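You operate a simulated robot arm through the tools that you are given. There is no shell and no other tool.

The job below is to be done with a simulated robot arm. You get a single attempt, and the scene is never put back.

Task
Put the white test cell under test pressure, inside the gauge's green band.
Fine: clamp it, couple the hose, shut the vent, then pump; leave it under pressure.

The check looks at the end state, three seconds after you hand in, the way a careful person would. Anything else that was tipped, shoved, dropped, spilled or broken makes it a failure.

Robot
A 6-joint arm with a two-finger gripper, fixed in place. Base frame: the origin is on the floor under the middle of its stand, x ahead of it, y to its left, z up. Units: cm, degrees, N and s.
It reaches about 163.7 cm from its shoulder. Its first joint turns from -166.0 to 166.0 degrees. Payload 3.43 kg.
Tool frame: the origin (TCP) lies between the finger pads and is the grasp point; the fingertips stand 2 cm ahead of it; z points along the fingers, y is the line along which they close. The gripper opens to 19 cm; its body begins 24.8 cm behind the TCP.
Orientation is told as [roll, pitch, yaw] about the base's x, y, z axes, in that order, counted from this pose: with the fingers straight down and closing along the base's y, the tool's x points along the base's -x, its y along +y and its z along -z.

Tools
- The arm moves only by the tool step_arm. Its argument "series" is a list of rows, each an object (a shift or turn left out is 0, a gripper value left out holds the last) with "jaw": the opening, from 0 (shut) to 1 (fully open); "dp": the shift along the tool's x, y, z in cm, a list of three; "rot": the turn, a rotation vector about the tool's x, y, z in degrees, a list of three. In form: [{"jaw": jaw, "dp": [dx, dy, dz], "rot": [ax, ay, az]}, ...]. A call has 1 to 20 rows; each row is the pose to reach, as a shift and turn from the pose commanded when the call began, along the tool's axes at that moment. A row lasts 0.2 s, in which the tool goes at most 5 cm and 8.6 degrees; a call with a longer step from one row to the next is refused whole, and so is a gripper value outside its range. A pose out of reach is approached as far as the arm can. The call stops where the force on the tool passes 90 N (or 10 N more than at its start, if that is more) or the arm is blocked; 0.2 s more then pass. The fingers move at their own pace (about 4.5 cm/s each) and stop on an object; they squeeze with about 27 N. The grip force told is the motor's: it shows also when the fingers shut on nothing. Time passes only in rows, and 0.2 s behind the last, so rows that repeat a pose let the fingers close. The reply holds the time, the measured pose of the TCP, the force on the tool along the base axes, the opening and the grip force, in the units named above and with some noise, with the torque about the TCP (base axes, N m) and any sound that the robot's microphone picked up.
- Cameras (640 x 400 px; columns grow to the right, rows downward): "scene" is fixed at [39.42, 65.02, 160.5]; the picture's right is [-0.92, -0.39, 0.00], its down [-0.25, 0.59, -0.77] and it looks along [0.30, -0.71, -0.64] (base axes); focal length 312 px, centre (320, 200). "wrist" rides on the gripper at [7.1, -0.9, -28.8] in the tool frame; the picture's right is [0.12, 0.99, 0.00], its down [-0.96, 0.12, -0.25] and it looks along [-0.25, 0.03, 0.97] (tool axes); focal length 261 px, centre (320, 200). There is no depth. A picture from a camera that has moved, and an enlarged one, comes with that camera's place and axes in the base frame and with its lens. The place of the scene camera against the robot may be out by one fixed shift of up to 2.5 cm in any direction.
- grab_frame(camera): a new picture of that camera. No time passes.
- lift_body(by): slides the trunk up (or, below 0, down) by that many cm; the arm rides with it, the base frame stays. It gives what a move gives, with no picture.
- zoom(camera, box): a new picture of the part [left, top, right, bottom] of that camera's present view, enlarged. No time passes.
- job_done(): hands the job in; it is judged then, once.

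Places have to be worked out from the pictures, the camera data and where the tool is seen. Open the gripper and draw the arm clear of the work before you hand the job in, unless the task says otherwise.

The tools are called after "Request:" by a JSON object that holds its "fn" and its "kwargs". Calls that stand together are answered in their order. step_arm: Moves the arm, as the interface text tells. Its arguments: {"type":"object","properties":{"series":{"type":"array"}},"required":["series"]} The other tools are called the same way: lift_body (by) moves the trunk up or down; grab_frame (camera) takes a picture; zoom (camera, box) takes an enlarged picture of a part of a camera's view; job_done () hands the job in.

At the start:

```text
t: 0.0
ee_pos: [57.25, -13.56, 131.3]
ee_rot: [0.0, 0.1, -0.1]
wrist_force: [0.8, -0.4, 1.2]
wrist_torque: [-0.06, -0.03, 0.0]
opening: 18.99
grasp_force: 0.1
trunk travel left (down, up): [-17.5, 6.5]
```

scene: 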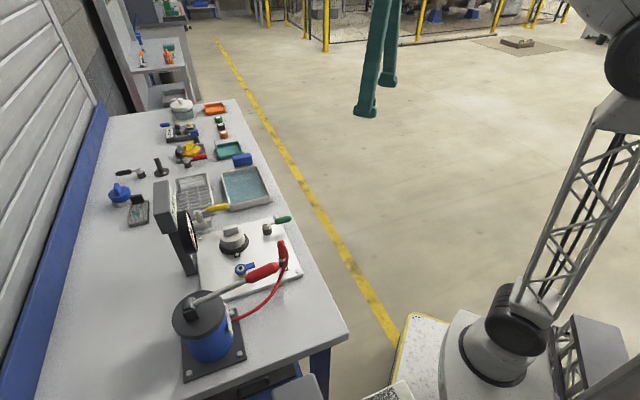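
wrist: 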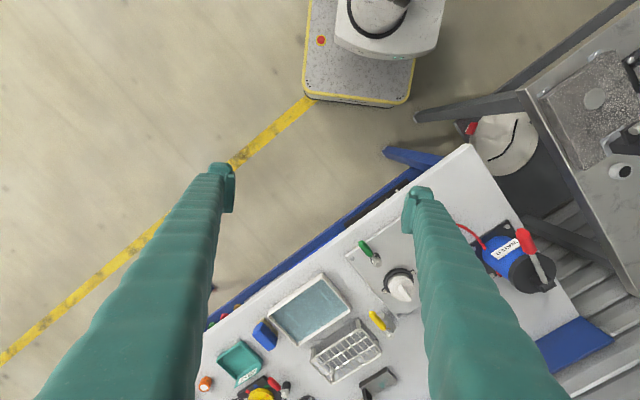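

I'll look closely at the work area first: the pump, the plate with the test cell, clamp, and gauge.

Request:
{"fn": "zoom", "kwargs": {"camera": "scene", "box": [150, 170, 350, 295]}}

Request:
{"fn": "zoom", "kwargs": {"camera": "scene", "box": [150, 260, 350, 385]}}

Request:
{"fn": "zoom", "kwargs": {"camera": "wrist", "box": [330, 200, 570, 350]}}

Request:
{"fn": "zoom", "kwargs": {"camera": "scene", "box": [90, 90, 290, 215]}}

```text
3.20 times, centred on (250, 232) of scene
camera zoom: at [39.42, 65.02, 160.5], right [-0.92, -0.39, 0.0], down [-0.25, 0.59, -0.77], along [0.3, -0.71, -0.64], focal length 997 px, centre (544, 96)
```

zoom: 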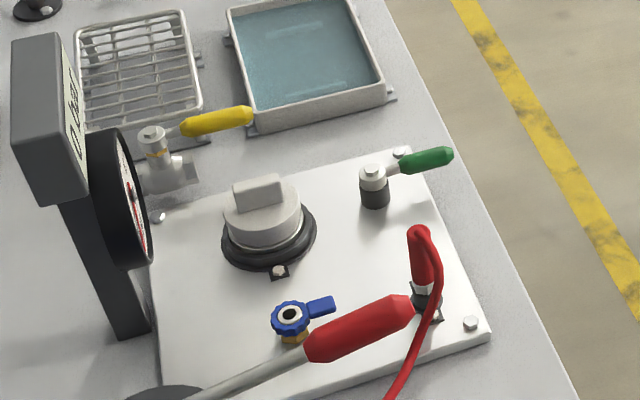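

```text
3.20 times, centred on (250, 322) of scene
camera zoom: at [39.42, 65.02, 160.5], right [-0.92, -0.39, 0.0], down [-0.25, 0.59, -0.77], along [0.3, -0.71, -0.64], focal length 997 px, centre (544, -192)
```

zoom: 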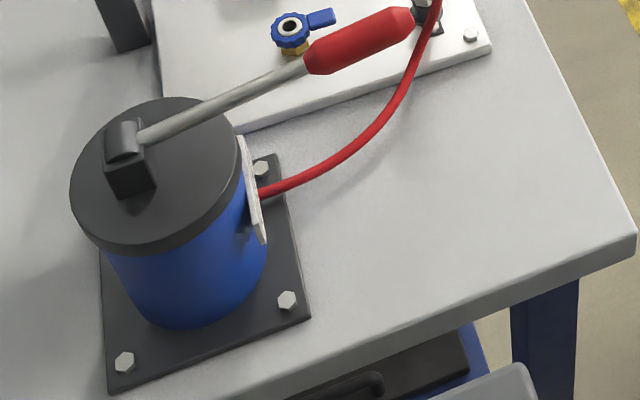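

```text
2.67 times, centred on (450, 275) of wrist
camera zoom: at [50.23, -14.45, 160.15], right [-0.12, 0.99, 0.0], down [0.96, 0.11, 0.25], along [0.25, 0.03, -0.97], focal length 695 px, centre (-27, 0)
```

zoom: 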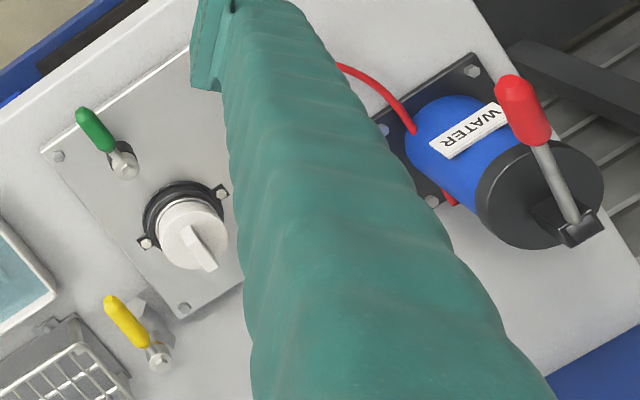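

```text
3.20 times, centred on (190, 152) of scene
camera zoom: at [39.42, 65.02, 160.5], right [-0.92, -0.39, 0.0], down [-0.25, 0.59, -0.77], along [0.3, -0.71, -0.64], focal length 997 px, centre (736, 352)
```

zoom: 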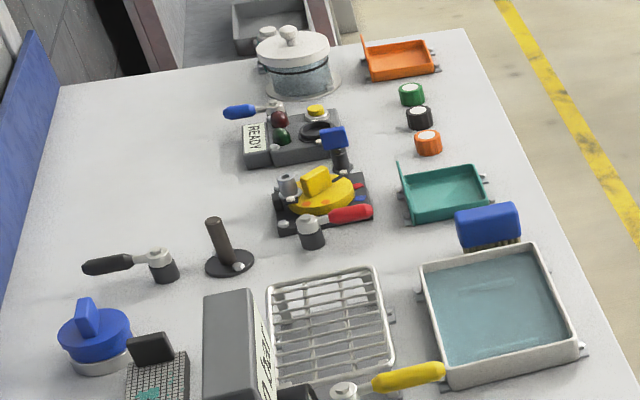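

The cell, a clamp ring, green lever, blue knob, red hose end and gauge are visible. I need finer detail, so I'm enlarging smaller regions.

Request:
{"fn": "zoom", "kwargs": {"camera": "scene", "box": [210, 215, 274, 255]}}

Request:
{"fn": "zoom", "kwargs": {"camera": "scene", "box": [225, 250, 305, 300]}}

Request:
{"fn": "zoom", "kwargs": {"camera": "scene", "box": [145, 175, 225, 275]}}

Request:
{"fn": "zoom", "kwargs": {"camera": "scene", "box": [190, 195, 300, 264]}}

Request:
{"fn": "zoom", "kwargs": {"camera": "wrist", "box": [340, 230, 440, 330]}}

```text
10.00 times, centred on (242, 235) of scene
camera zoom: at [39.42, 65.02, 160.5], right [-0.92, -0.39, 0.0], down [-0.25, 0.59, -0.77], along [0.3, -0.71, -0.64], focal length 3115 px, centre (1100, -150)
```

zoom: 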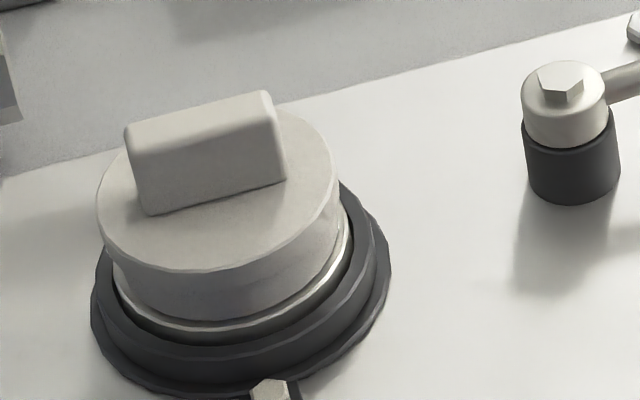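

```text
8.00 times, centred on (265, 275) of scene
camera zoom: at [39.42, 65.02, 160.5], right [-0.92, -0.39, 0.0], down [-0.25, 0.59, -0.77], along [0.3, -0.71, -0.64], focal length 2492 px, centre (760, -400)
```

zoom: 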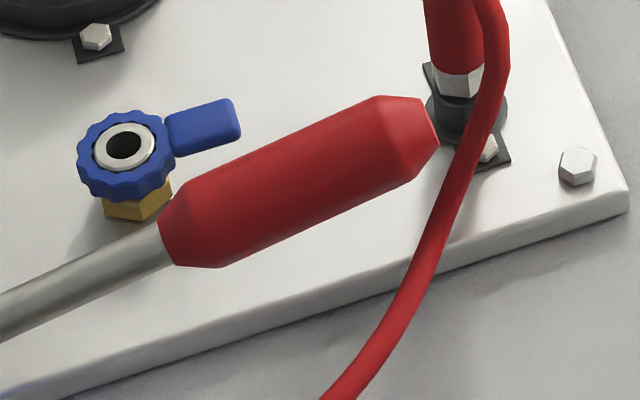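

```text
4.00 times, centred on (185, 225) of scene
camera zoom: at [39.42, 65.02, 160.5], right [-0.92, -0.39, 0.0], down [-0.25, 0.59, -0.77], along [0.3, -0.71, -0.64], focal length 1246 px, centre (860, 100)
```

zoom: 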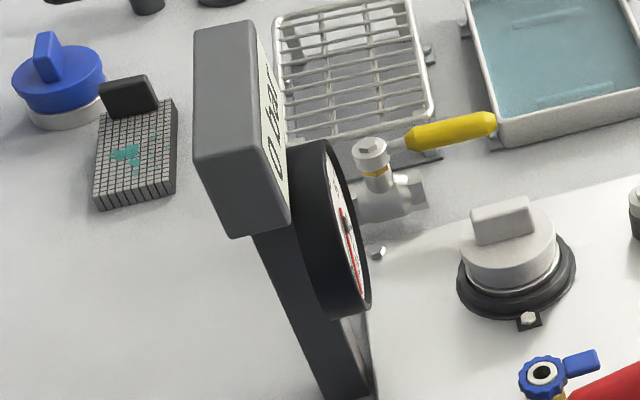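

```text
5.80 times, centred on (245, 230) of scene
camera zoom: at [39.42, 65.02, 160.5], right [-0.92, -0.39, 0.0], down [-0.25, 0.59, -0.77], along [0.3, -0.71, -0.64], focal length 1806 px, centre (755, 29)
```

zoom: 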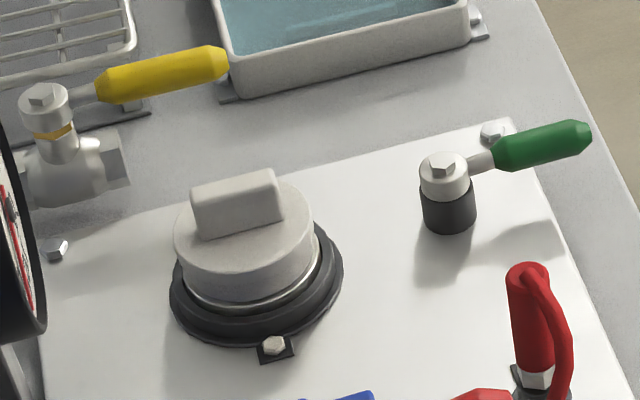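

```text
4.00 times, centred on (390, 280) of wrist
camera zoom: at [50.23, -14.45, 160.15], right [-0.12, 0.99, 0.0], down [0.96, 0.11, 0.25], along [0.25, 0.03, -0.97], focal length 1043 px, centre (40, -120)
```

zoom: 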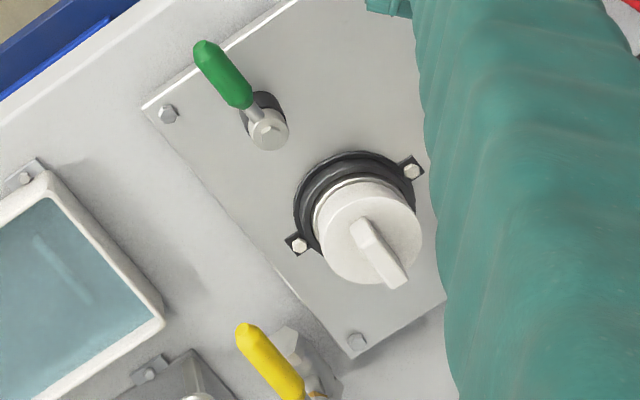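

The layout as I read it: white cell in a black nest, green lever post (clamp), blue/brass port, red hose end parked on a dock at the plate corner, yellow lever valve (vent), and red-handled pump. I'll bring the wrist camera over the plate, staying high (z about 128), to get better positions.

Request:
{"fn": "step_arm", "kwargs": {"series": [{"jaw": 1, "dp": [-3, 3, 0]}, {"dp": [-6, 6, 0.5]}, {"dp": [-9, 9, 1]}, {"dp": [-12, 12, 1.5]}, {"dp": [-15, 15, 2]}, {"dp": [-18, 18, 2.5]}, {"dp": [-20, 21, 3]}, {"dp": [-22, 24, 3]}, {"dp": [-22, 26, 3]}, {"dp": [-22, 26, 3]}]}}

Request:
{"fn": "grab_frame", "kwargs": {"camera": "wrist"}}

Request:
{"fn": "grab_frame", "kwargs": {"camera": "scene"}}

```text
t: 2.2
ee_pos: [79.41, 12.5, 128.48]
ee_rot: [0.0, 0.1, -0.1]
wrist_force: [0.5, 0.0, 0.6]
wrist_torque: [-0.02, 0.01, 0.0]
opening: 19.01
grasp_force: 0.0
trunk travel left (down, up): [-17.5, 6.5]
```

```text
taken
camera wrist: at [72.24, 11.5, 157.2], right [-0.12, 0.99, 0.0], down [0.96, 0.11, 0.25], along [0.25, 0.03, -0.97], focal length 261 px, centre (320, 200)
```

wrist: 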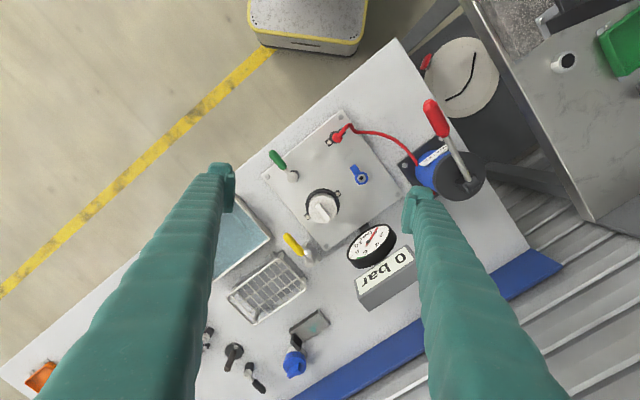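

```text
taken
```

scene: 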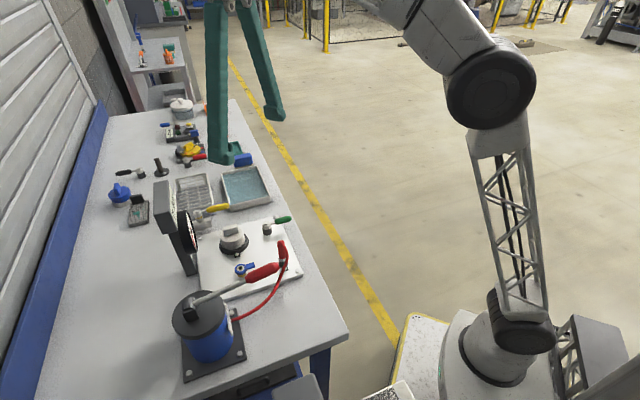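

This wrist view shows the whole rig. I'll enlarge it to read the gauge and work out positions.

Request:
{"fn": "zoom", "kwargs": {"camera": "wrist", "box": [250, 100, 410, 200]}}

Request:
{"fn": "zoom", "kwargs": {"camera": "wrist", "box": [320, 200, 440, 310]}}

Request:
{"fn": "zoom", "kwargs": {"camera": "wrist", "box": [260, 170, 360, 270]}}

Request:
{"fn": "zoom", "kwargs": {"camera": "wrist", "box": [390, 80, 500, 220]}}

Request:
{"fn": "zoom", "kwargs": {"camera": "wrist", "box": [300, 110, 400, 200]}}

```text
4.00 times, centred on (330, 150) of wrist
camera zoom: at [72.24, 11.5, 157.2], right [-0.12, 0.99, 0.0], down [0.96, 0.11, 0.25], along [0.25, 0.03, -0.97], focal length 1043 px, centre (280, 400)
```

zoom: 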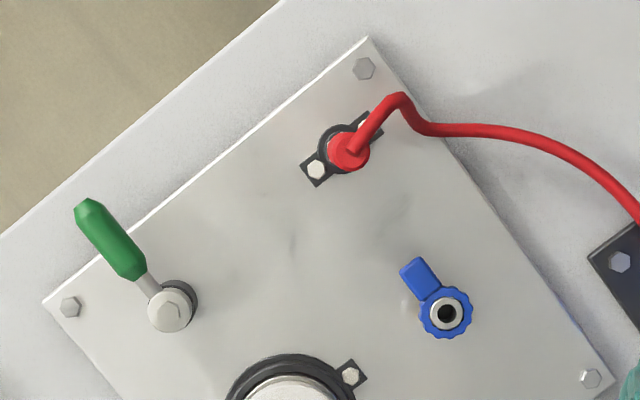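

```text
3.64 times, centred on (380, 255) of wrist
camera zoom: at [72.24, 11.5, 157.2], right [-0.12, 0.99, 0.0], down [0.96, 0.11, 0.25], along [0.25, 0.03, -0.97], focal length 948 px, centre (102, 0)
```

zoom: 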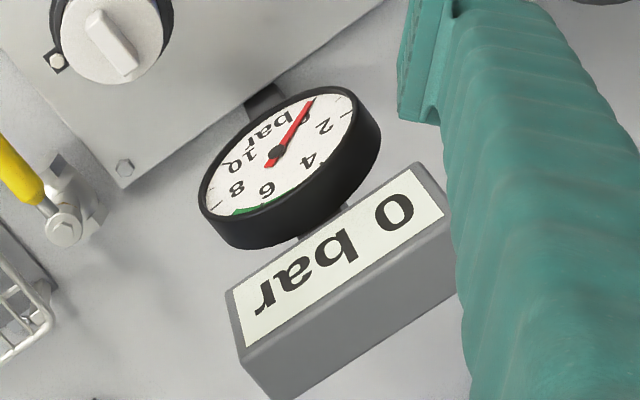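

```text
4.00 times, centred on (310, 220) of wrist
camera zoom: at [72.24, 11.5, 157.2], right [-0.12, 0.99, 0.0], down [0.96, 0.11, 0.25], along [0.25, 0.03, -0.97], focal length 1043 px, centre (360, 120)
```

zoom: 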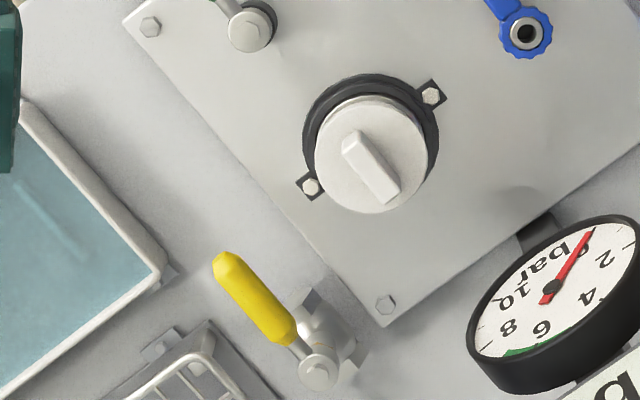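

```text
2.86 times, centred on (445, 150) of wrist
camera zoom: at [72.24, 11.5, 157.2], right [-0.12, 0.99, 0.0], down [0.96, 0.11, 0.25], along [0.25, 0.03, -0.97], focal length 745 px, centre (-37, 343)
```

zoom: 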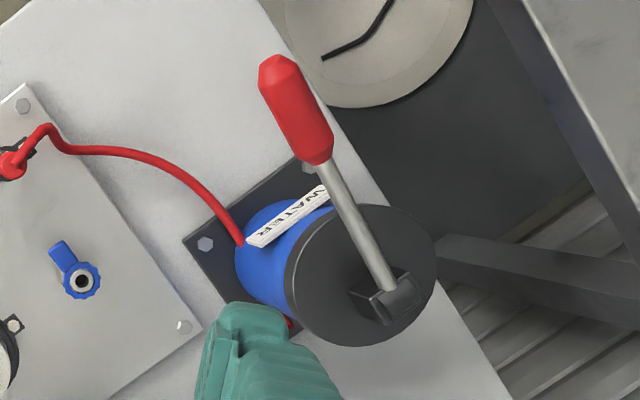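

```text
4.44 times, centred on (350, 155) of wrist
camera zoom: at [72.24, 11.5, 157.2], right [-0.12, 0.99, 0.0], down [0.96, 0.11, 0.25], along [0.25, 0.03, -0.97], focal length 1158 px, centre (187, 400)
```

zoom: 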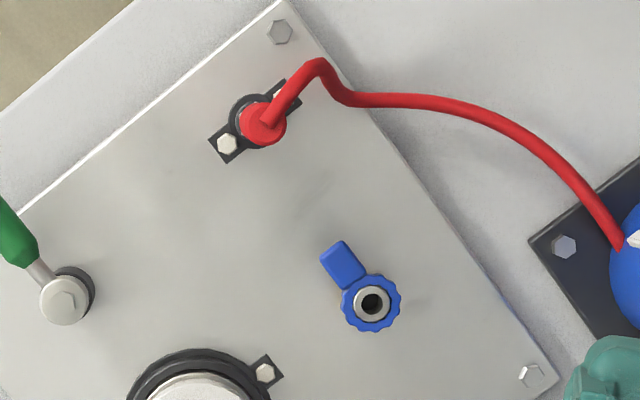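

The gauge reads 0 bar and its green band looks to sit around 6–7. Next I want a closer look at the green post, the yellow valve and the other bench items, so I know which fixture does what.

Request:
{"fn": "zoom", "kwargs": {"camera": "scene", "box": [250, 205, 300, 245]}}

Request:
{"fn": "zoom", "kwargs": {"camera": "scene", "box": [185, 195, 235, 240]}}

Request:
{"fn": "zoom", "kwargs": {"camera": "scene", "box": [100, 100, 200, 180]}}

Request:
{"fn": "zoom", "kwargs": {"camera": "wrist", "box": [190, 300, 340, 400]}}

```text
10.00 times, centred on (275, 225) of scene
camera zoom: at [39.42, 65.02, 160.5], right [-0.92, -0.39, 0.0], down [-0.25, 0.59, -0.77], along [0.3, -0.71, -0.64], focal length 3115 px, centre (770, -50)
```

zoom: 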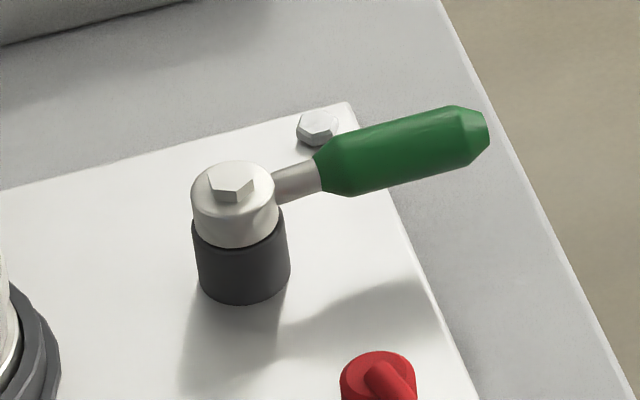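

```text
8.89 times, centred on (210, 218) of scene
camera zoom: at [39.42, 65.02, 160.5], right [-0.92, -0.39, 0.0], down [-0.25, 0.59, -0.77], along [0.3, -0.71, -0.64], focal length 2769 px, centre (1298, 44)
```

zoom: 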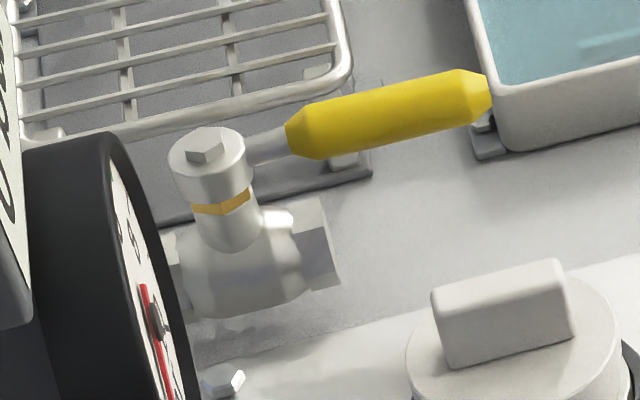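

```text
5.00 times, centred on (150, 140) of scene
camera zoom: at [39.42, 65.02, 160.5], right [-0.92, -0.39, 0.0], down [-0.25, 0.59, -0.77], along [0.3, -0.71, -0.64], focal length 1557 px, centre (1170, 500)
```

zoom: 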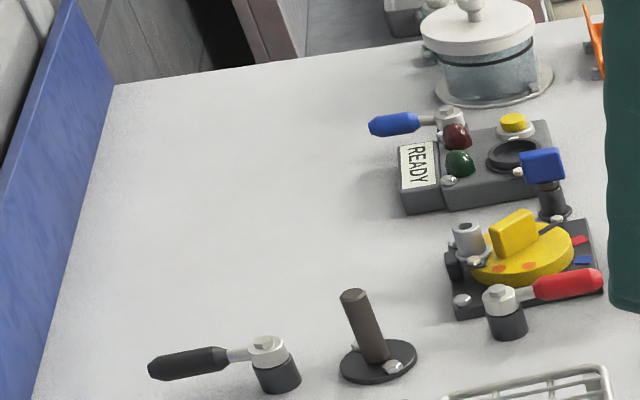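

```text
4.00 times, centred on (265, 350) of wrist
camera zoom: at [72.24, 11.5, 157.2], right [-0.12, 0.99, 0.0], down [0.96, 0.11, 0.25], along [0.25, 0.03, -0.97], focal length 1043 px, centre (540, -400)
```

zoom: 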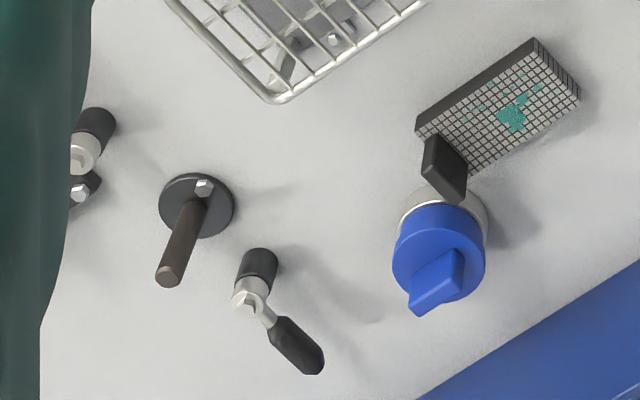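

Triangulating the two wrist views gives: plate top about z=88.5, rotated 45°; cell near (90.4, 14.3); green hub near (83.6, 6.1) with its lever pointing along (-1,-1); yellow hub near (104, 12.7); port near (82, 23.3); hose plug near (73, 15.4); pump lever tip near (65, 29.5, 109.5). I'll yaw the tool 45° to line up with the plate and hover above the green lever for a closer look.

Request:
{"fn": "step_arm", "kwargs": {"series": [{"dp": [-0.1, -1.7, 3], "rot": [0, 0, -7.5]}, {"dp": [-0.2, -3.4, 6], "rot": [0, 0, -15]}, {"dp": [-0.3, -5, 9], "rot": [0, 0, -22.5]}, {"dp": [-0.4, -6.7, 12], "rot": [0, 0, -30]}, {"dp": [-0.5, -8.4, 15], "rot": [0, 0, -37.5]}, {"dp": [-0.6, -10, 18], "rot": [0, 0, -45]}, {"dp": [-0.6, -10, 18], "rot": [0, 0, -45]}]}}

Request:
{"fn": "grab_frame", "kwargs": {"camera": "wrist"}}

Request:
{"fn": "grab_frame", "kwargs": {"camera": "scene"}}

```text
t: 3.8
ee_pos: [80.1, 2.53, 110.44]
ee_rot: [0.0, 0.0, 45.0]
wrist_force: [-0.5, 0.1, 0.2]
wrist_torque: [0.0, 0.0, 0.0]
opening: 18.99
grasp_force: 0.0
trunk travel left (down, up): [-17.5, 6.5]
```

```text
taken
camera wrist: at [75.6, -3.26, 139.15], right [-0.79, 0.62, 0.0], down [0.6, 0.76, 0.25], along [0.15, 0.19, -0.97], focal length 261 px, centre (320, 200)
```

wrist: 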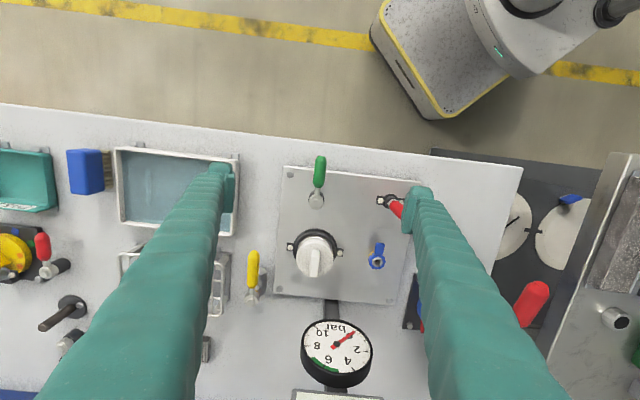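

```text
taken
```

scene: 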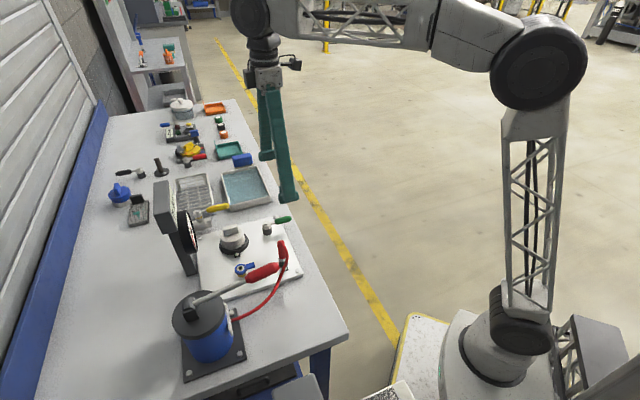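

Request:
{"fn": "zoom", "kwargs": {"camera": "wrist", "box": [270, 145, 430, 310]}}

Request:
{"fn": "zoom", "kwargs": {"camera": "wrist", "box": [280, 300, 400, 400]}}

Request:
{"fn": "zoom", "kwargs": {"camera": "wrist", "box": [205, 230, 285, 310]}}

```text
2.42 times, centred on (350, 228) of wrist
camera zoom: at [75.6, -3.26, 139.15], right [-0.79, 0.62, 0.0], down [0.6, 0.76, 0.25], along [0.15, 0.19, -0.97], focal length 632 px, centre (247, 133)
```

zoom: 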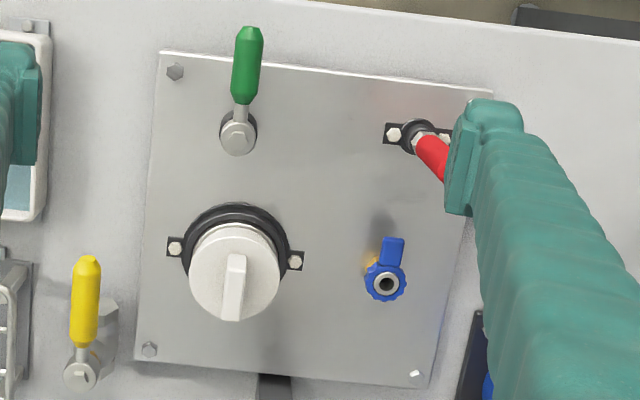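

```text
4.00 times, centred on (340, 350) of wrist
camera zoom: at [75.6, -3.26, 139.15], right [-0.79, 0.62, 0.0], down [0.6, 0.76, 0.25], along [0.15, 0.19, -0.97], focal length 1043 px, centre (240, -400)
```

zoom: 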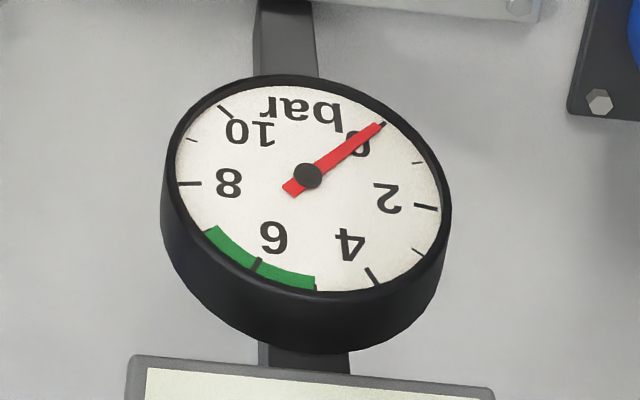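

```text
5.00 times, centred on (245, 270) of wrist
camera zoom: at [75.6, -3.26, 139.15], right [-0.79, 0.62, 0.0], down [0.6, 0.76, 0.25], along [0.15, 0.19, -0.97], focal length 1303 px, centre (695, -150)
```

zoom: 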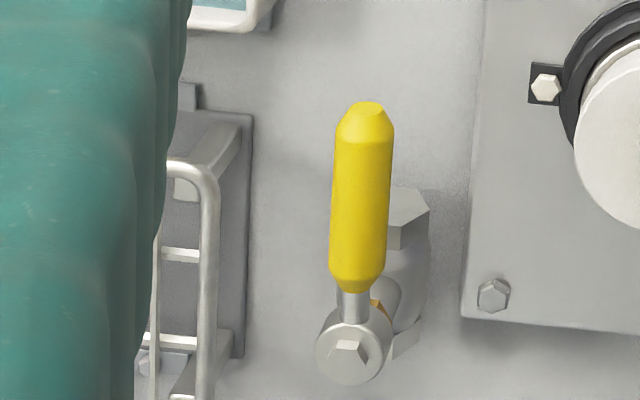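

The gauge's green band runs from about 5 to 7 bar, so I'll aim for 6. The green lever lies along the tool's x axis with its hub at about u=63.5, v=-55 (plate axes u=(1,1)/√2, v=(-1,1)/√2), and I'm already right above its grip, so I'll narrow the jaw to cage it and come down partway.

Request:
{"fn": "step_arm", "kwargs": {"series": [{"jaw": 0.25, "dp": [0, 0, 0]}, {"dp": [0, 0, 0]}, {"dp": [0, 0, 0]}, {"dp": [0, 0, 0]}, {"dp": [0, 0, 3]}, {"dp": [0, 0, 6]}, {"dp": [0, 0, 9]}, {"dp": [0, 0, 12]}, {"dp": [0, 0, 12]}]}}

Request:
{"fn": "grab_frame", "kwargs": {"camera": "wrist"}}

Request:
{"fn": "zoom", "kwargs": {"camera": "scene", "box": [200, 160, 340, 260]}}

```text
t: 5.8
ee_pos: [80.1, 2.46, 98.35]
ee_rot: [0.0, -0.1, 44.9]
wrist_force: [-0.2, -0.6, 0.8]
wrist_torque: [-0.01, 0.02, 0.0]
opening: 4.74
grasp_force: 0.0
trunk travel left (down, up): [-17.5, 6.5]
```

```text
taken
camera wrist: at [75.71, -3.2, 127.15], right [-0.79, 0.62, 0.0], down [0.6, 0.76, 0.25], along [0.15, 0.19, -0.97], focal length 261 px, centre (320, 200)
```

wrist: 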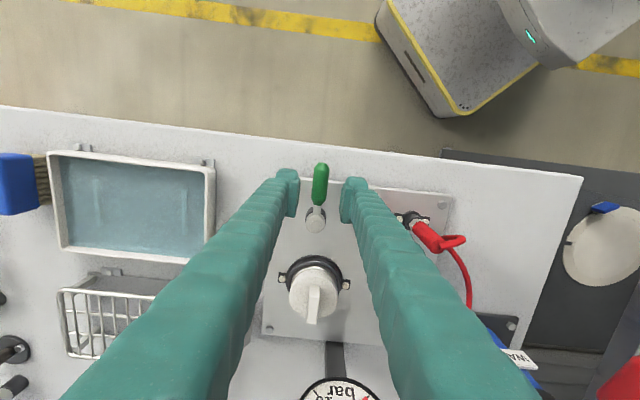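

```text
4.00 times, centred on (270, 210) of scene
camera zoom: at [39.42, 65.02, 160.5], right [-0.92, -0.39, 0.0], down [-0.25, 0.59, -0.77], along [0.3, -0.71, -0.64], focal length 1246 px, centre (520, 160)
```

zoom: 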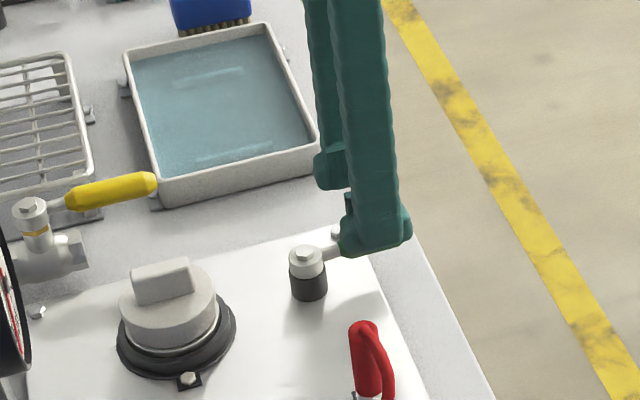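

The lever lies centred between the fingertips, with the tips still above it. I'll go down to z about 91.5 so the fingers straddle the grip (tips at about 89.5, just above the plate).

Request:
{"fn": "step_arm", "kwargs": {"series": [{"dp": [0, 0, 2.5]}, {"dp": [0, 0, 5]}, {"dp": [0, 0, 6.7]}, {"dp": [0, 0, 6.7]}]}}

Request:
{"fn": "zoom", "kwargs": {"camera": "scene", "box": [220, 180, 320, 260]}}

Request:
{"fn": "zoom", "kwargs": {"camera": "wrist", "box": [270, 150, 370, 250]}}

```text
t: 6.8
ee_pos: [79.91, 2.57, 91.76]
ee_rot: [0.0, 0.1, 44.9]
wrist_force: [0.1, 0.6, 0.2]
wrist_torque: [0.0, 0.0, -0.01]
opening: 4.74
grasp_force: 0.0
trunk travel left (down, up): [-17.5, 6.5]
```

```text
5.00 times, centred on (270, 220) of scene
camera zoom: at [39.42, 65.02, 160.5], right [-0.92, -0.39, 0.0], down [-0.25, 0.59, -0.77], along [0.3, -0.71, -0.64], focal length 1557 px, centre (570, 100)
```

zoom: 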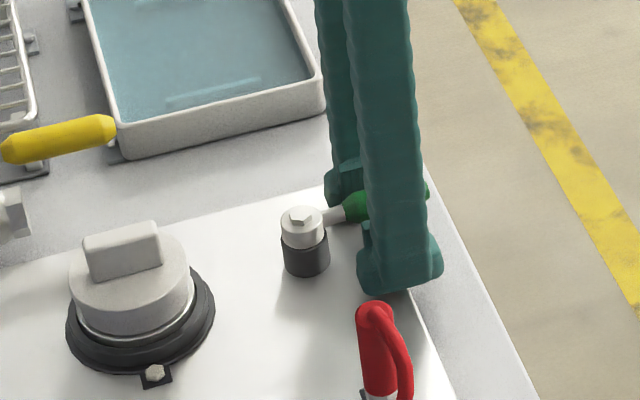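

```text
4.00 times, centred on (320, 200) of wrist
camera zoom: at [75.54, -3.13, 120.45], right [-0.79, 0.62, 0.0], down [0.6, 0.76, 0.25], along [0.15, 0.19, -0.97], focal length 1043 px, centre (320, 200)
```

zoom: 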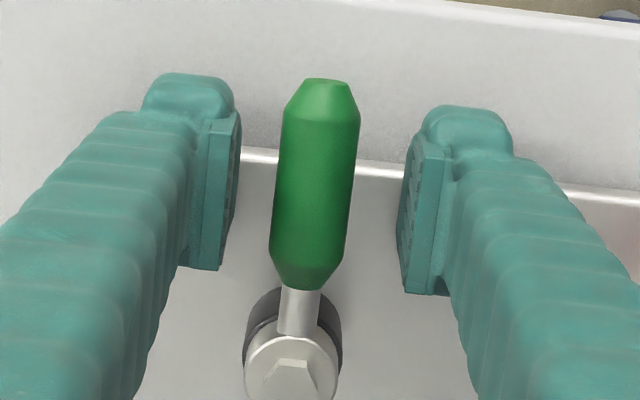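

The lever is caged with about 1 cm of play on each side. Which way it swings is unknown, so I'll nudge it gently toward +v first and watch the force.

Request:
{"fn": "step_arm", "kwargs": {"series": [{"dp": [-0.05, 0.7, 0], "rot": [0, 0, 6]}, {"dp": [-0.2, 1.3, 0], "rot": [0, 0, 12]}, {"dp": [-0.35, 1.9, 0], "rot": [0, 0, 18]}, {"dp": [-0.55, 2.4, 0], "rot": [0, 0, 24]}, {"dp": [-0.55, 2.4, 0], "rot": [0, 0, 24]}]}}

Request:
{"fn": "zoom", "kwargs": {"camera": "wrist", "box": [270, 150, 370, 250]}}

Request:
{"fn": "zoom", "kwargs": {"camera": "scene", "box": [220, 180, 320, 260]}}

```text
t: 8.0
ee_pos: [78.62, 4.45, 91.65]
ee_rot: [-0.1, 0.0, 20.9]
wrist_force: [30.9, -50.2, 11.1]
wrist_torque: [0.3, 0.03, 1.41]
opening: 8.73
grasp_force: 27.3
trunk travel left (down, up): [-17.5, 6.5]
```

```text
4.00 times, centred on (320, 200) of wrist
camera zoom: at [72.34, 0.96, 120.51], right [-0.47, 0.89, 0.0], down [0.86, 0.45, 0.25], along [0.22, 0.11, -0.97], focal length 1043 px, centre (320, 200)
```

zoom: 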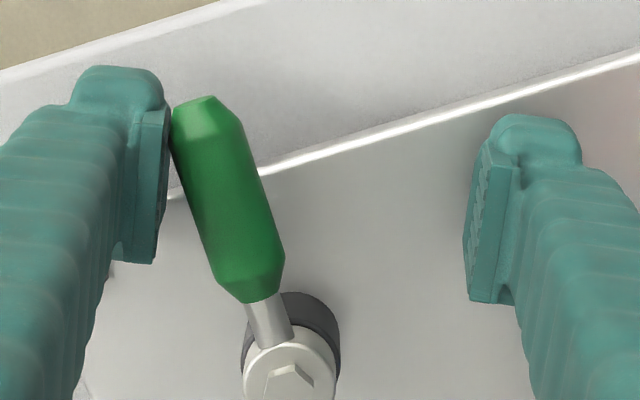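

```text
5.00 times, centred on (270, 220) of scene
camera zoom: at [39.42, 65.02, 160.5], right [-0.92, -0.39, 0.0], down [-0.25, 0.59, -0.77], along [0.3, -0.71, -0.64], focal length 1557 px, centre (570, 100)
```

zoom: 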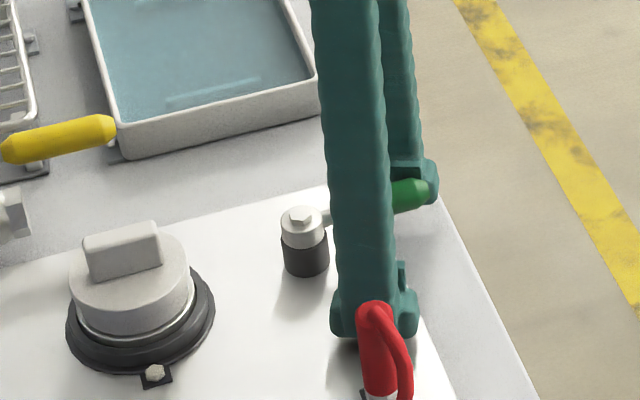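

The force went up to about 59 N and the fingers were spread, yet the lever did not move, so that side is its stop. I'll return to the start pose and then try the opposite direction.

Request:
{"fn": "step_arm", "kwargs": {"series": [{"dp": [-0.15, -0.8, 0], "rot": [0, 0, -8]}, {"dp": [-0.3, -1.6, 0], "rot": [0, 0, -16]}, {"dp": [-0.47, -2.42, 0], "rot": [0, 0, -24]}, {"dp": [-0.47, -2.42, 0], "rot": [0, 0, -24]}, {"dp": [-0.47, -2.42, 0], "rot": [0, 0, -24]}]}}

Request:
{"fn": "zoom", "kwargs": {"camera": "wrist", "box": [270, 150, 370, 250]}}

```text
t: 9.2
ee_pos: [79.99, 2.49, 91.75]
ee_rot: [0.0, 0.0, 44.9]
wrist_force: [-0.1, 0.1, -0.5]
wrist_torque: [-0.01, 0.02, 0.01]
opening: 4.74
grasp_force: 0.1
trunk travel left (down, up): [-17.5, 6.5]
```

```text
4.00 times, centred on (320, 200) of wrist
camera zoom: at [75.48, -3.23, 120.49], right [-0.79, 0.62, 0.0], down [0.6, 0.76, 0.25], along [0.15, 0.19, -0.97], focal length 1043 px, centre (320, 200)
```

zoom: 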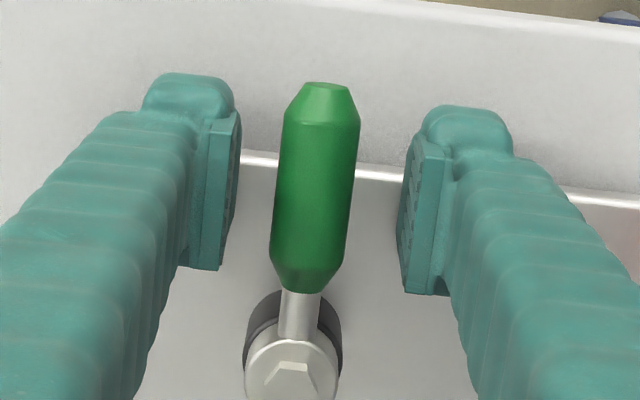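

The lever is unchanged and centred again. Now I'll try the -v direction, raising the tips slightly to clear the plate bolt.

Request:
{"fn": "step_arm", "kwargs": {"series": [{"dp": [-0.05, -0.7, -0.6], "rot": [0, 0, -6]}, {"dp": [-0.2, -1.3, -0.6], "rot": [0, 0, -12]}, {"dp": [-0.35, -1.9, -0.6], "rot": [0, 0, -18]}, {"dp": [-0.55, -2.4, -0.6], "rot": [0, 0, -24]}, {"dp": [-0.55, -2.4, -0.6], "rot": [0, 0, -24]}]}}

Request:
{"fn": "zoom", "kwargs": {"camera": "wrist", "box": [270, 150, 370, 250]}}

Request:
{"fn": "zoom", "kwargs": {"camera": "scene", "box": [220, 180, 320, 260]}}

```text
t: 10.4
ee_pos: [81.95, 1.09, 92.28]
ee_rot: [0.1, 0.0, 69.1]
wrist_force: [-1.1, 1.5, -0.7]
wrist_torque: [0.01, -0.04, -0.08]
opening: 4.88
grasp_force: 0.7
trunk travel left (down, up): [-17.5, 6.5]
```

```text
4.00 times, centred on (320, 200) of wrist
camera zoom: at [80.24, -5.81, 121.02], right [-0.97, 0.24, 0.0], down [0.24, 0.94, 0.25], along [0.06, 0.24, -0.97], focal length 1043 px, centre (320, 200)
```

zoom: 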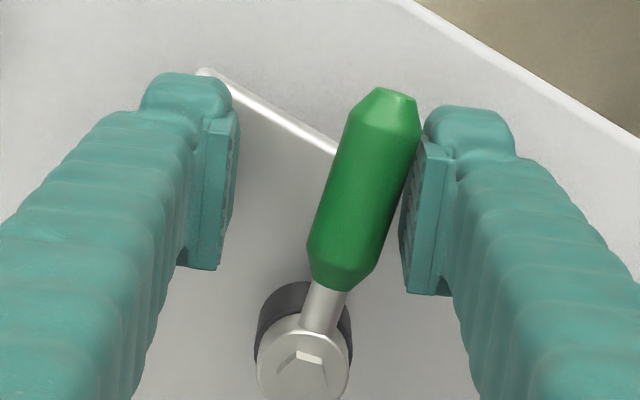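

```text
5.00 times, centred on (270, 220) of scene
camera zoom: at [39.42, 65.02, 160.5], right [-0.92, -0.39, 0.0], down [-0.25, 0.59, -0.77], along [0.3, -0.71, -0.64], focal length 1557 px, centre (570, 100)
```

zoom: 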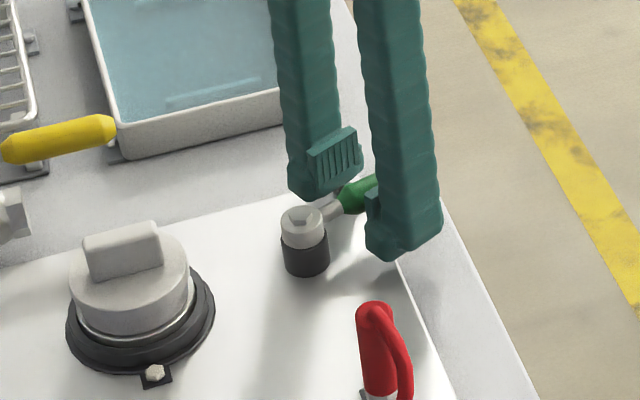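

The lever swings freely in the -v direction at under 2 N. I'll carry it on around the hub along the arc.

Request:
{"fn": "step_arm", "kwargs": {"series": [{"dp": [-0.05, -0.72, 0], "rot": [0, 0, -8]}, {"dp": [-0.2, -1.43, 0], "rot": [0, 0, -16]}, {"dp": [-0.45, -2.12, 0], "rot": [0, 0, -24]}, {"dp": [-0.79, -2.76, 0], "rot": [0, 0, -32]}, {"dp": [-1.22, -3.34, 0], "rot": [0, 0, -40]}, {"dp": [-1.72, -3.86, 0], "rot": [0, 0, -48]}, {"dp": [-2.29, -4.31, 0], "rot": [0, 0, -56]}, {"dp": [-2.92, -4.67, 0], "rot": [0, 0, -64]}, {"dp": [-2.92, -4.67, 0], "rot": [0, 0, -64]}]}}

Request:
{"fn": "grab_frame", "kwargs": {"camera": "wrist"}}

Request:
{"fn": "zoom", "kwargs": {"camera": "scene", "box": [220, 180, 320, 260]}}

```text
t: 12.4
ee_pos: [87.55, 2.07, 92.23]
ee_rot: [0.0, 0.0, 132.9]
wrist_force: [-1.0, -1.6, -0.1]
wrist_torque: [0.06, -0.04, 0.0]
opening: 4.86
grasp_force: 0.6
trunk travel left (down, up): [-17.5, 6.5]
```

```text
taken
camera wrist: at [92.87, -2.54, 121.07], right [-0.64, -0.76, 0.0], down [-0.74, 0.62, 0.25], along [-0.19, 0.16, -0.97], focal length 261 px, centre (320, 200)
```

wrist: 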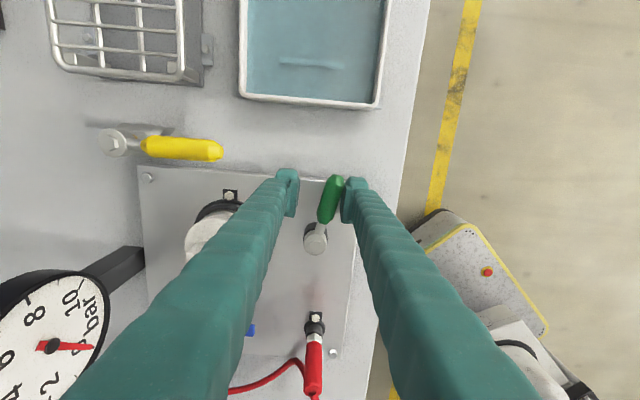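

```text
5.00 times, centred on (270, 220) of scene
camera zoom: at [39.42, 65.02, 160.5], right [-0.92, -0.39, 0.0], down [-0.25, 0.59, -0.77], along [0.3, -0.71, -0.64], focal length 1557 px, centre (570, 100)
```

zoom: 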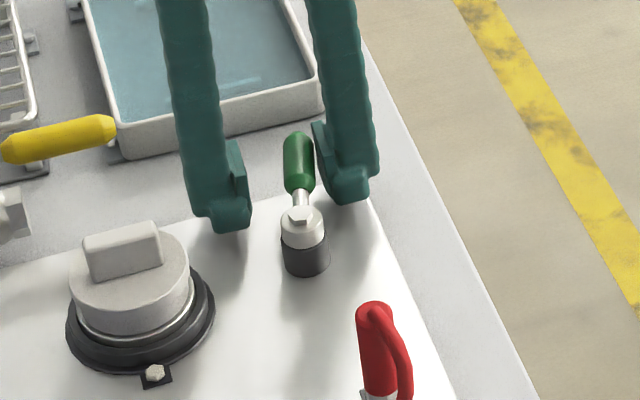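

The lever is at roughly 75° now and still moving freely. I'll continue in smaller steps to find its end stop.

Request:
{"fn": "step_arm", "kwargs": {"series": [{"dp": [-0.03, -0.54, 0], "rot": [0, 0, -6]}, {"dp": [-0.11, -1.08, 0], "rot": [0, 0, -12]}, {"dp": [-0.25, -1.61, 0], "rot": [0, 0, -18]}, {"dp": [-0.25, -1.61, 0], "rot": [0, 0, -18]}]}}

Request:
{"fn": "grab_frame", "kwargs": {"camera": "wrist"}}

Request:
{"fn": "zoom", "kwargs": {"camera": "scene", "box": [220, 180, 320, 260]}}

```text
t: 13.4
ee_pos: [88.38, 3.38, 92.45]
ee_rot: [0.0, 0.0, 151.0]
wrist_force: [-15.3, -15.6, -1.4]
wrist_torque: [0.17, -0.05, -0.55]
opening: 5.89
grasp_force: 10.5
trunk travel left (down, up): [-17.5, 6.5]
```

```text
taken
camera wrist: at [94.95, 0.6, 121.14], right [-0.38, -0.93, 0.0], down [-0.9, 0.37, 0.25], along [-0.23, 0.09, -0.97], focal length 261 px, centre (320, 200)
```

wrist: 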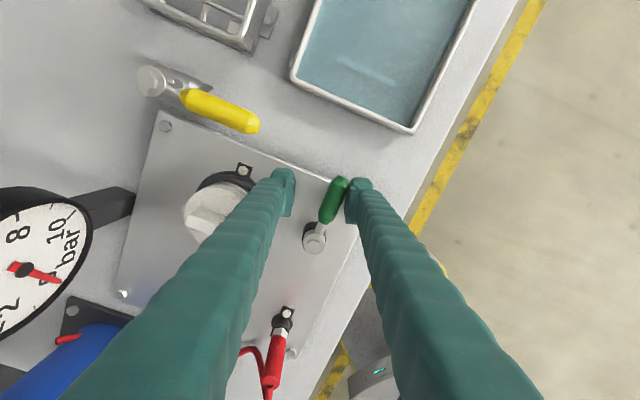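

```text
5.00 times, centred on (270, 220) of scene
camera zoom: at [39.42, 65.02, 160.5], right [-0.92, -0.39, 0.0], down [-0.25, 0.59, -0.77], along [0.3, -0.71, -0.64], focal length 1557 px, centre (570, 100)
```

zoom: 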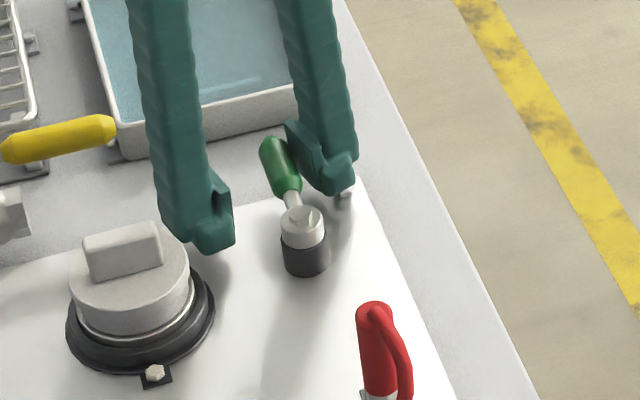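

The lever now points exactly along -v (90°) with force rising to about 22 N, so it has reached its clamp stop. I'll back off sideways and rise clear, turning back to yaw 135° (closing along u) ready for the hose.

Request:
{"fn": "step_arm", "kwargs": {"series": [{"dp": [0.05, 1.0, 0]}, {"dp": [0.05, 1.3, 0]}, {"dp": [0.05, 1.3, -4]}, {"dp": [0.05, 1.3, -8.5]}, {"dp": [0.05, 1.3, -13]}, {"dp": [0.05, 1.3, -17], "rot": [0, 0, 8]}, {"dp": [0.05, 1.3, -17], "rot": [0, 0, 16]}, {"dp": [0.05, 1.3, -17], "rot": [0, 0, 16]}]}}

Request:
{"fn": "grab_frame", "kwargs": {"camera": "wrist"}}

Request:
{"fn": "zoom", "kwargs": {"camera": "scene", "box": [200, 180, 320, 300]}}

```text
t: 15.2
ee_pos: [87.85, 2.27, 109.23]
ee_rot: [0.0, 0.0, 135.0]
wrist_force: [-0.6, -0.4, 0.1]
wrist_torque: [0.02, 0.03, 0.03]
opening: 4.76
grasp_force: 0.0
trunk travel left (down, up): [-17.5, 6.5]
```

```text
taken
camera wrist: at [93.39, -2.23, 138.12], right [-0.62, -0.78, 0.0], down [-0.76, 0.6, 0.25], along [-0.19, 0.15, -0.97], focal length 261 px, centre (320, 200)
```

wrist: 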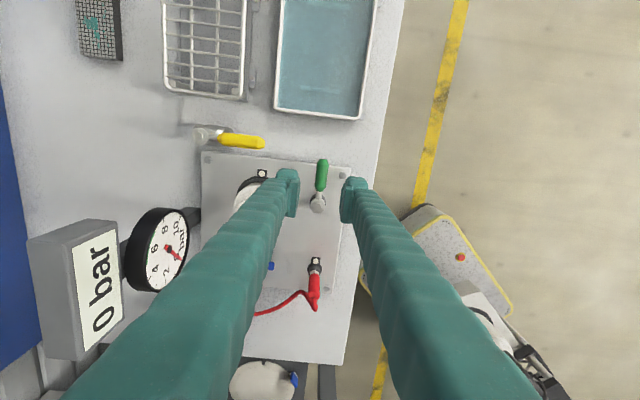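

```text
3.33 times, centred on (260, 240) of scene
camera zoom: at [39.42, 65.02, 160.5], right [-0.92, -0.39, 0.0], down [-0.25, 0.59, -0.77], along [0.3, -0.71, -0.64], focal length 1038 px, centre (520, 67)
```

zoom: 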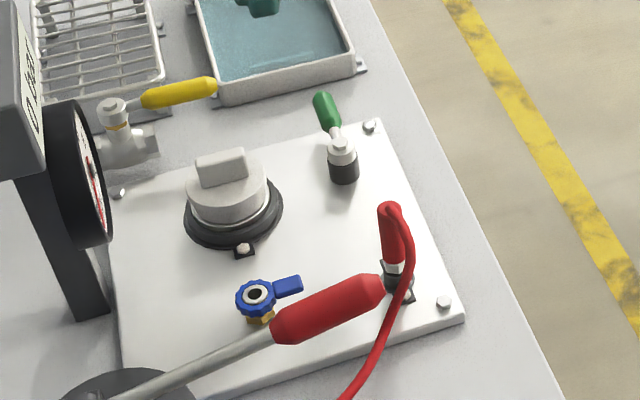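

The green lever is at its 90° stop and the plate is otherwise unchanged. Next I'll move over the parked hose plug (about u=62.3, v=-41, red body roughly z 94–101), staying high and opening the jaw somewhat.

Request:
{"fn": "step_arm", "kwargs": {"series": [{"jaw": 0.5, "dp": [-4, 0.3, -1]}, {"dp": [-8, 0.6, -2]}, {"dp": [-12, 0.9, -2]}, {"dp": [-16, 1.2, -2]}, {"dp": [-18, 1.4, -2]}, {"dp": [-18, 1.4, -2]}]}}

Request:
{"fn": "grab_frame", "kwargs": {"camera": "wrist"}}

Request:
{"fn": "zoom", "kwargs": {"camera": "scene", "box": [200, 180, 320, 300]}}

```text
t: 16.6
ee_pos: [74.33, 14.14, 111.34]
ee_rot: [0.0, 0.0, 134.9]
wrist_force: [-0.6, 0.1, 0.0]
wrist_torque: [0.03, -0.02, 0.03]
opening: 9.48
grasp_force: 0.2
trunk travel left (down, up): [-17.5, 6.5]
```

```text
taken
camera wrist: at [79.81, 9.72, 140.13], right [-0.62, -0.79, 0.0], down [-0.76, 0.6, 0.25], along [-0.19, 0.15, -0.97], focal length 261 px, centre (320, 200)
```

wrist: 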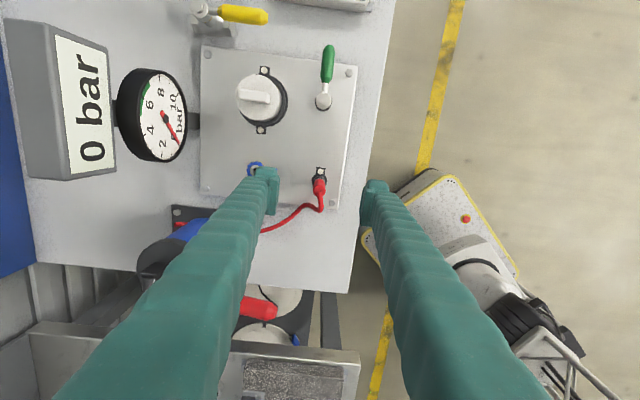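

```text
3.33 times, centred on (260, 240) of scene
camera zoom: at [39.42, 65.02, 160.5], right [-0.92, -0.39, 0.0], down [-0.25, 0.59, -0.77], along [0.3, -0.71, -0.64], focal length 1038 px, centre (520, 67)
```

zoom: 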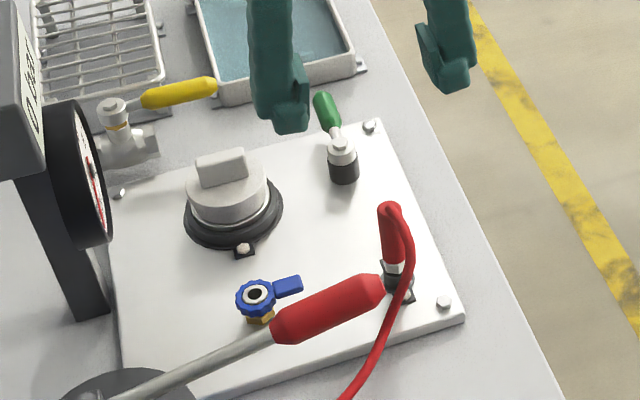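

Request:
{"fn": "zoom", "kwargs": {"camera": "wrist", "box": [250, 140, 390, 240]}}

Request:
{"fn": "zoom", "kwargs": {"camera": "scene", "box": [255, 230, 305, 280]}}

Request:
{"fn": "zoom", "kwargs": {"camera": "scene", "box": [220, 250, 270, 300]}}

```text
4.00 times, centred on (320, 190) of wrist
camera zoom: at [79.81, 9.72, 140.13], right [-0.62, -0.79, 0.0], down [-0.76, 0.6, 0.25], along [-0.19, 0.15, -0.97], focal length 1043 px, centre (320, 240)
```

zoom: 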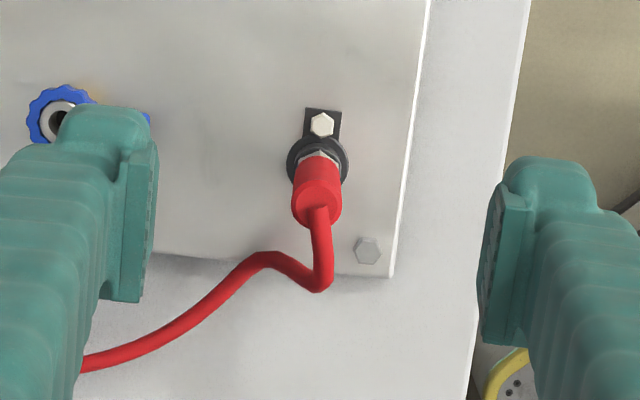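

```text
8.00 times, centred on (280, 255) of scene
camera zoom: at [39.42, 65.02, 160.5], right [-0.92, -0.39, 0.0], down [-0.25, 0.59, -0.77], along [0.3, -0.71, -0.64], focal length 2492 px, centre (640, -240)
```

zoom: 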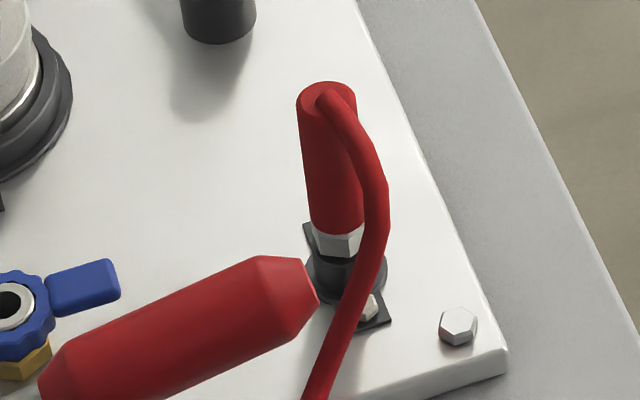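

```text
8.00 times, centred on (245, 275) of scene
camera zoom: at [39.42, 65.02, 160.5], right [-0.92, -0.39, 0.0], down [-0.25, 0.59, -0.77], along [0.3, -0.71, -0.64], focal length 2492 px, centre (920, -400)
```

zoom: 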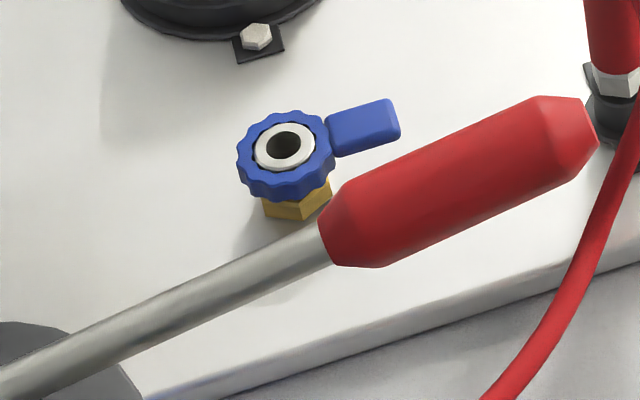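

The plug stands at about u=62.3, v=-40.9 (red body z≈94–101), and three views agree that the port is at u≈74.15, v≈-41.65, top z≈93. I'll centre over the plug and lower the open fingers around its red body, closing along u so the hose runs out free toward +v.

Request:
{"fn": "step_arm", "kwargs": {"series": [{"dp": [-1.66, 0.26, 0]}, {"dp": [-1.66, 0.26, 4]}, {"dp": [-1.66, 0.26, 8]}, {"dp": [-1.66, 0.26, 11.5]}, {"dp": [-1.66, 0.26, 13.8]}, {"dp": [-1.66, 0.26, 13.8]}]}}

Request:
{"fn": "grab_frame", "kwargs": {"camera": "wrist"}}

Request:
{"fn": "zoom", "kwargs": {"camera": "scene", "box": [240, 200, 320, 280]}}

```text
t: 18.0
ee_pos: [72.89, 14.9, 97.33]
ee_rot: [0.1, 0.0, 135.0]
wrist_force: [-0.5, -0.4, 0.2]
wrist_torque: [0.06, 0.02, 0.01]
opening: 9.51
grasp_force: 0.0
trunk travel left (down, up): [-17.5, 6.5]
```

```text
taken
camera wrist: at [78.46, 10.49, 126.17], right [-0.62, -0.79, 0.0], down [-0.76, 0.6, 0.25], along [-0.19, 0.15, -0.97], focal length 261 px, centre (320, 200)
```

wrist: 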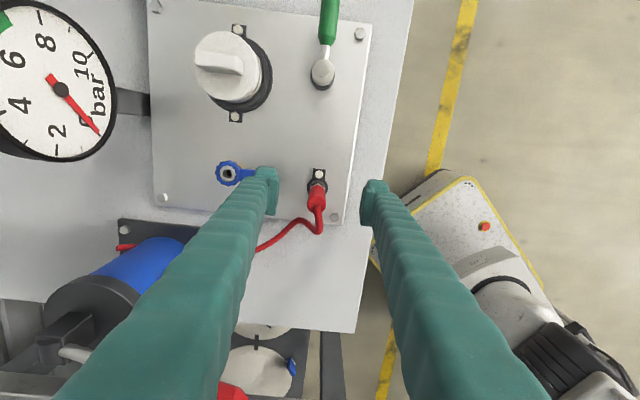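

```text
5.00 times, centred on (280, 240) of scene
camera zoom: at [39.42, 65.02, 160.5], right [-0.92, -0.39, 0.0], down [-0.25, 0.59, -0.77], along [0.3, -0.71, -0.64], focal length 1557 px, centre (520, 0)
```

zoom: 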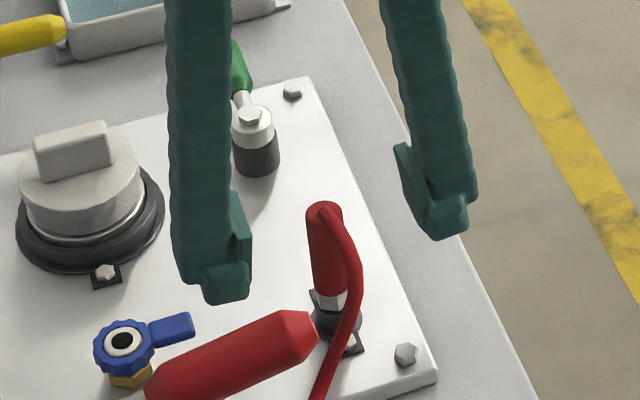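

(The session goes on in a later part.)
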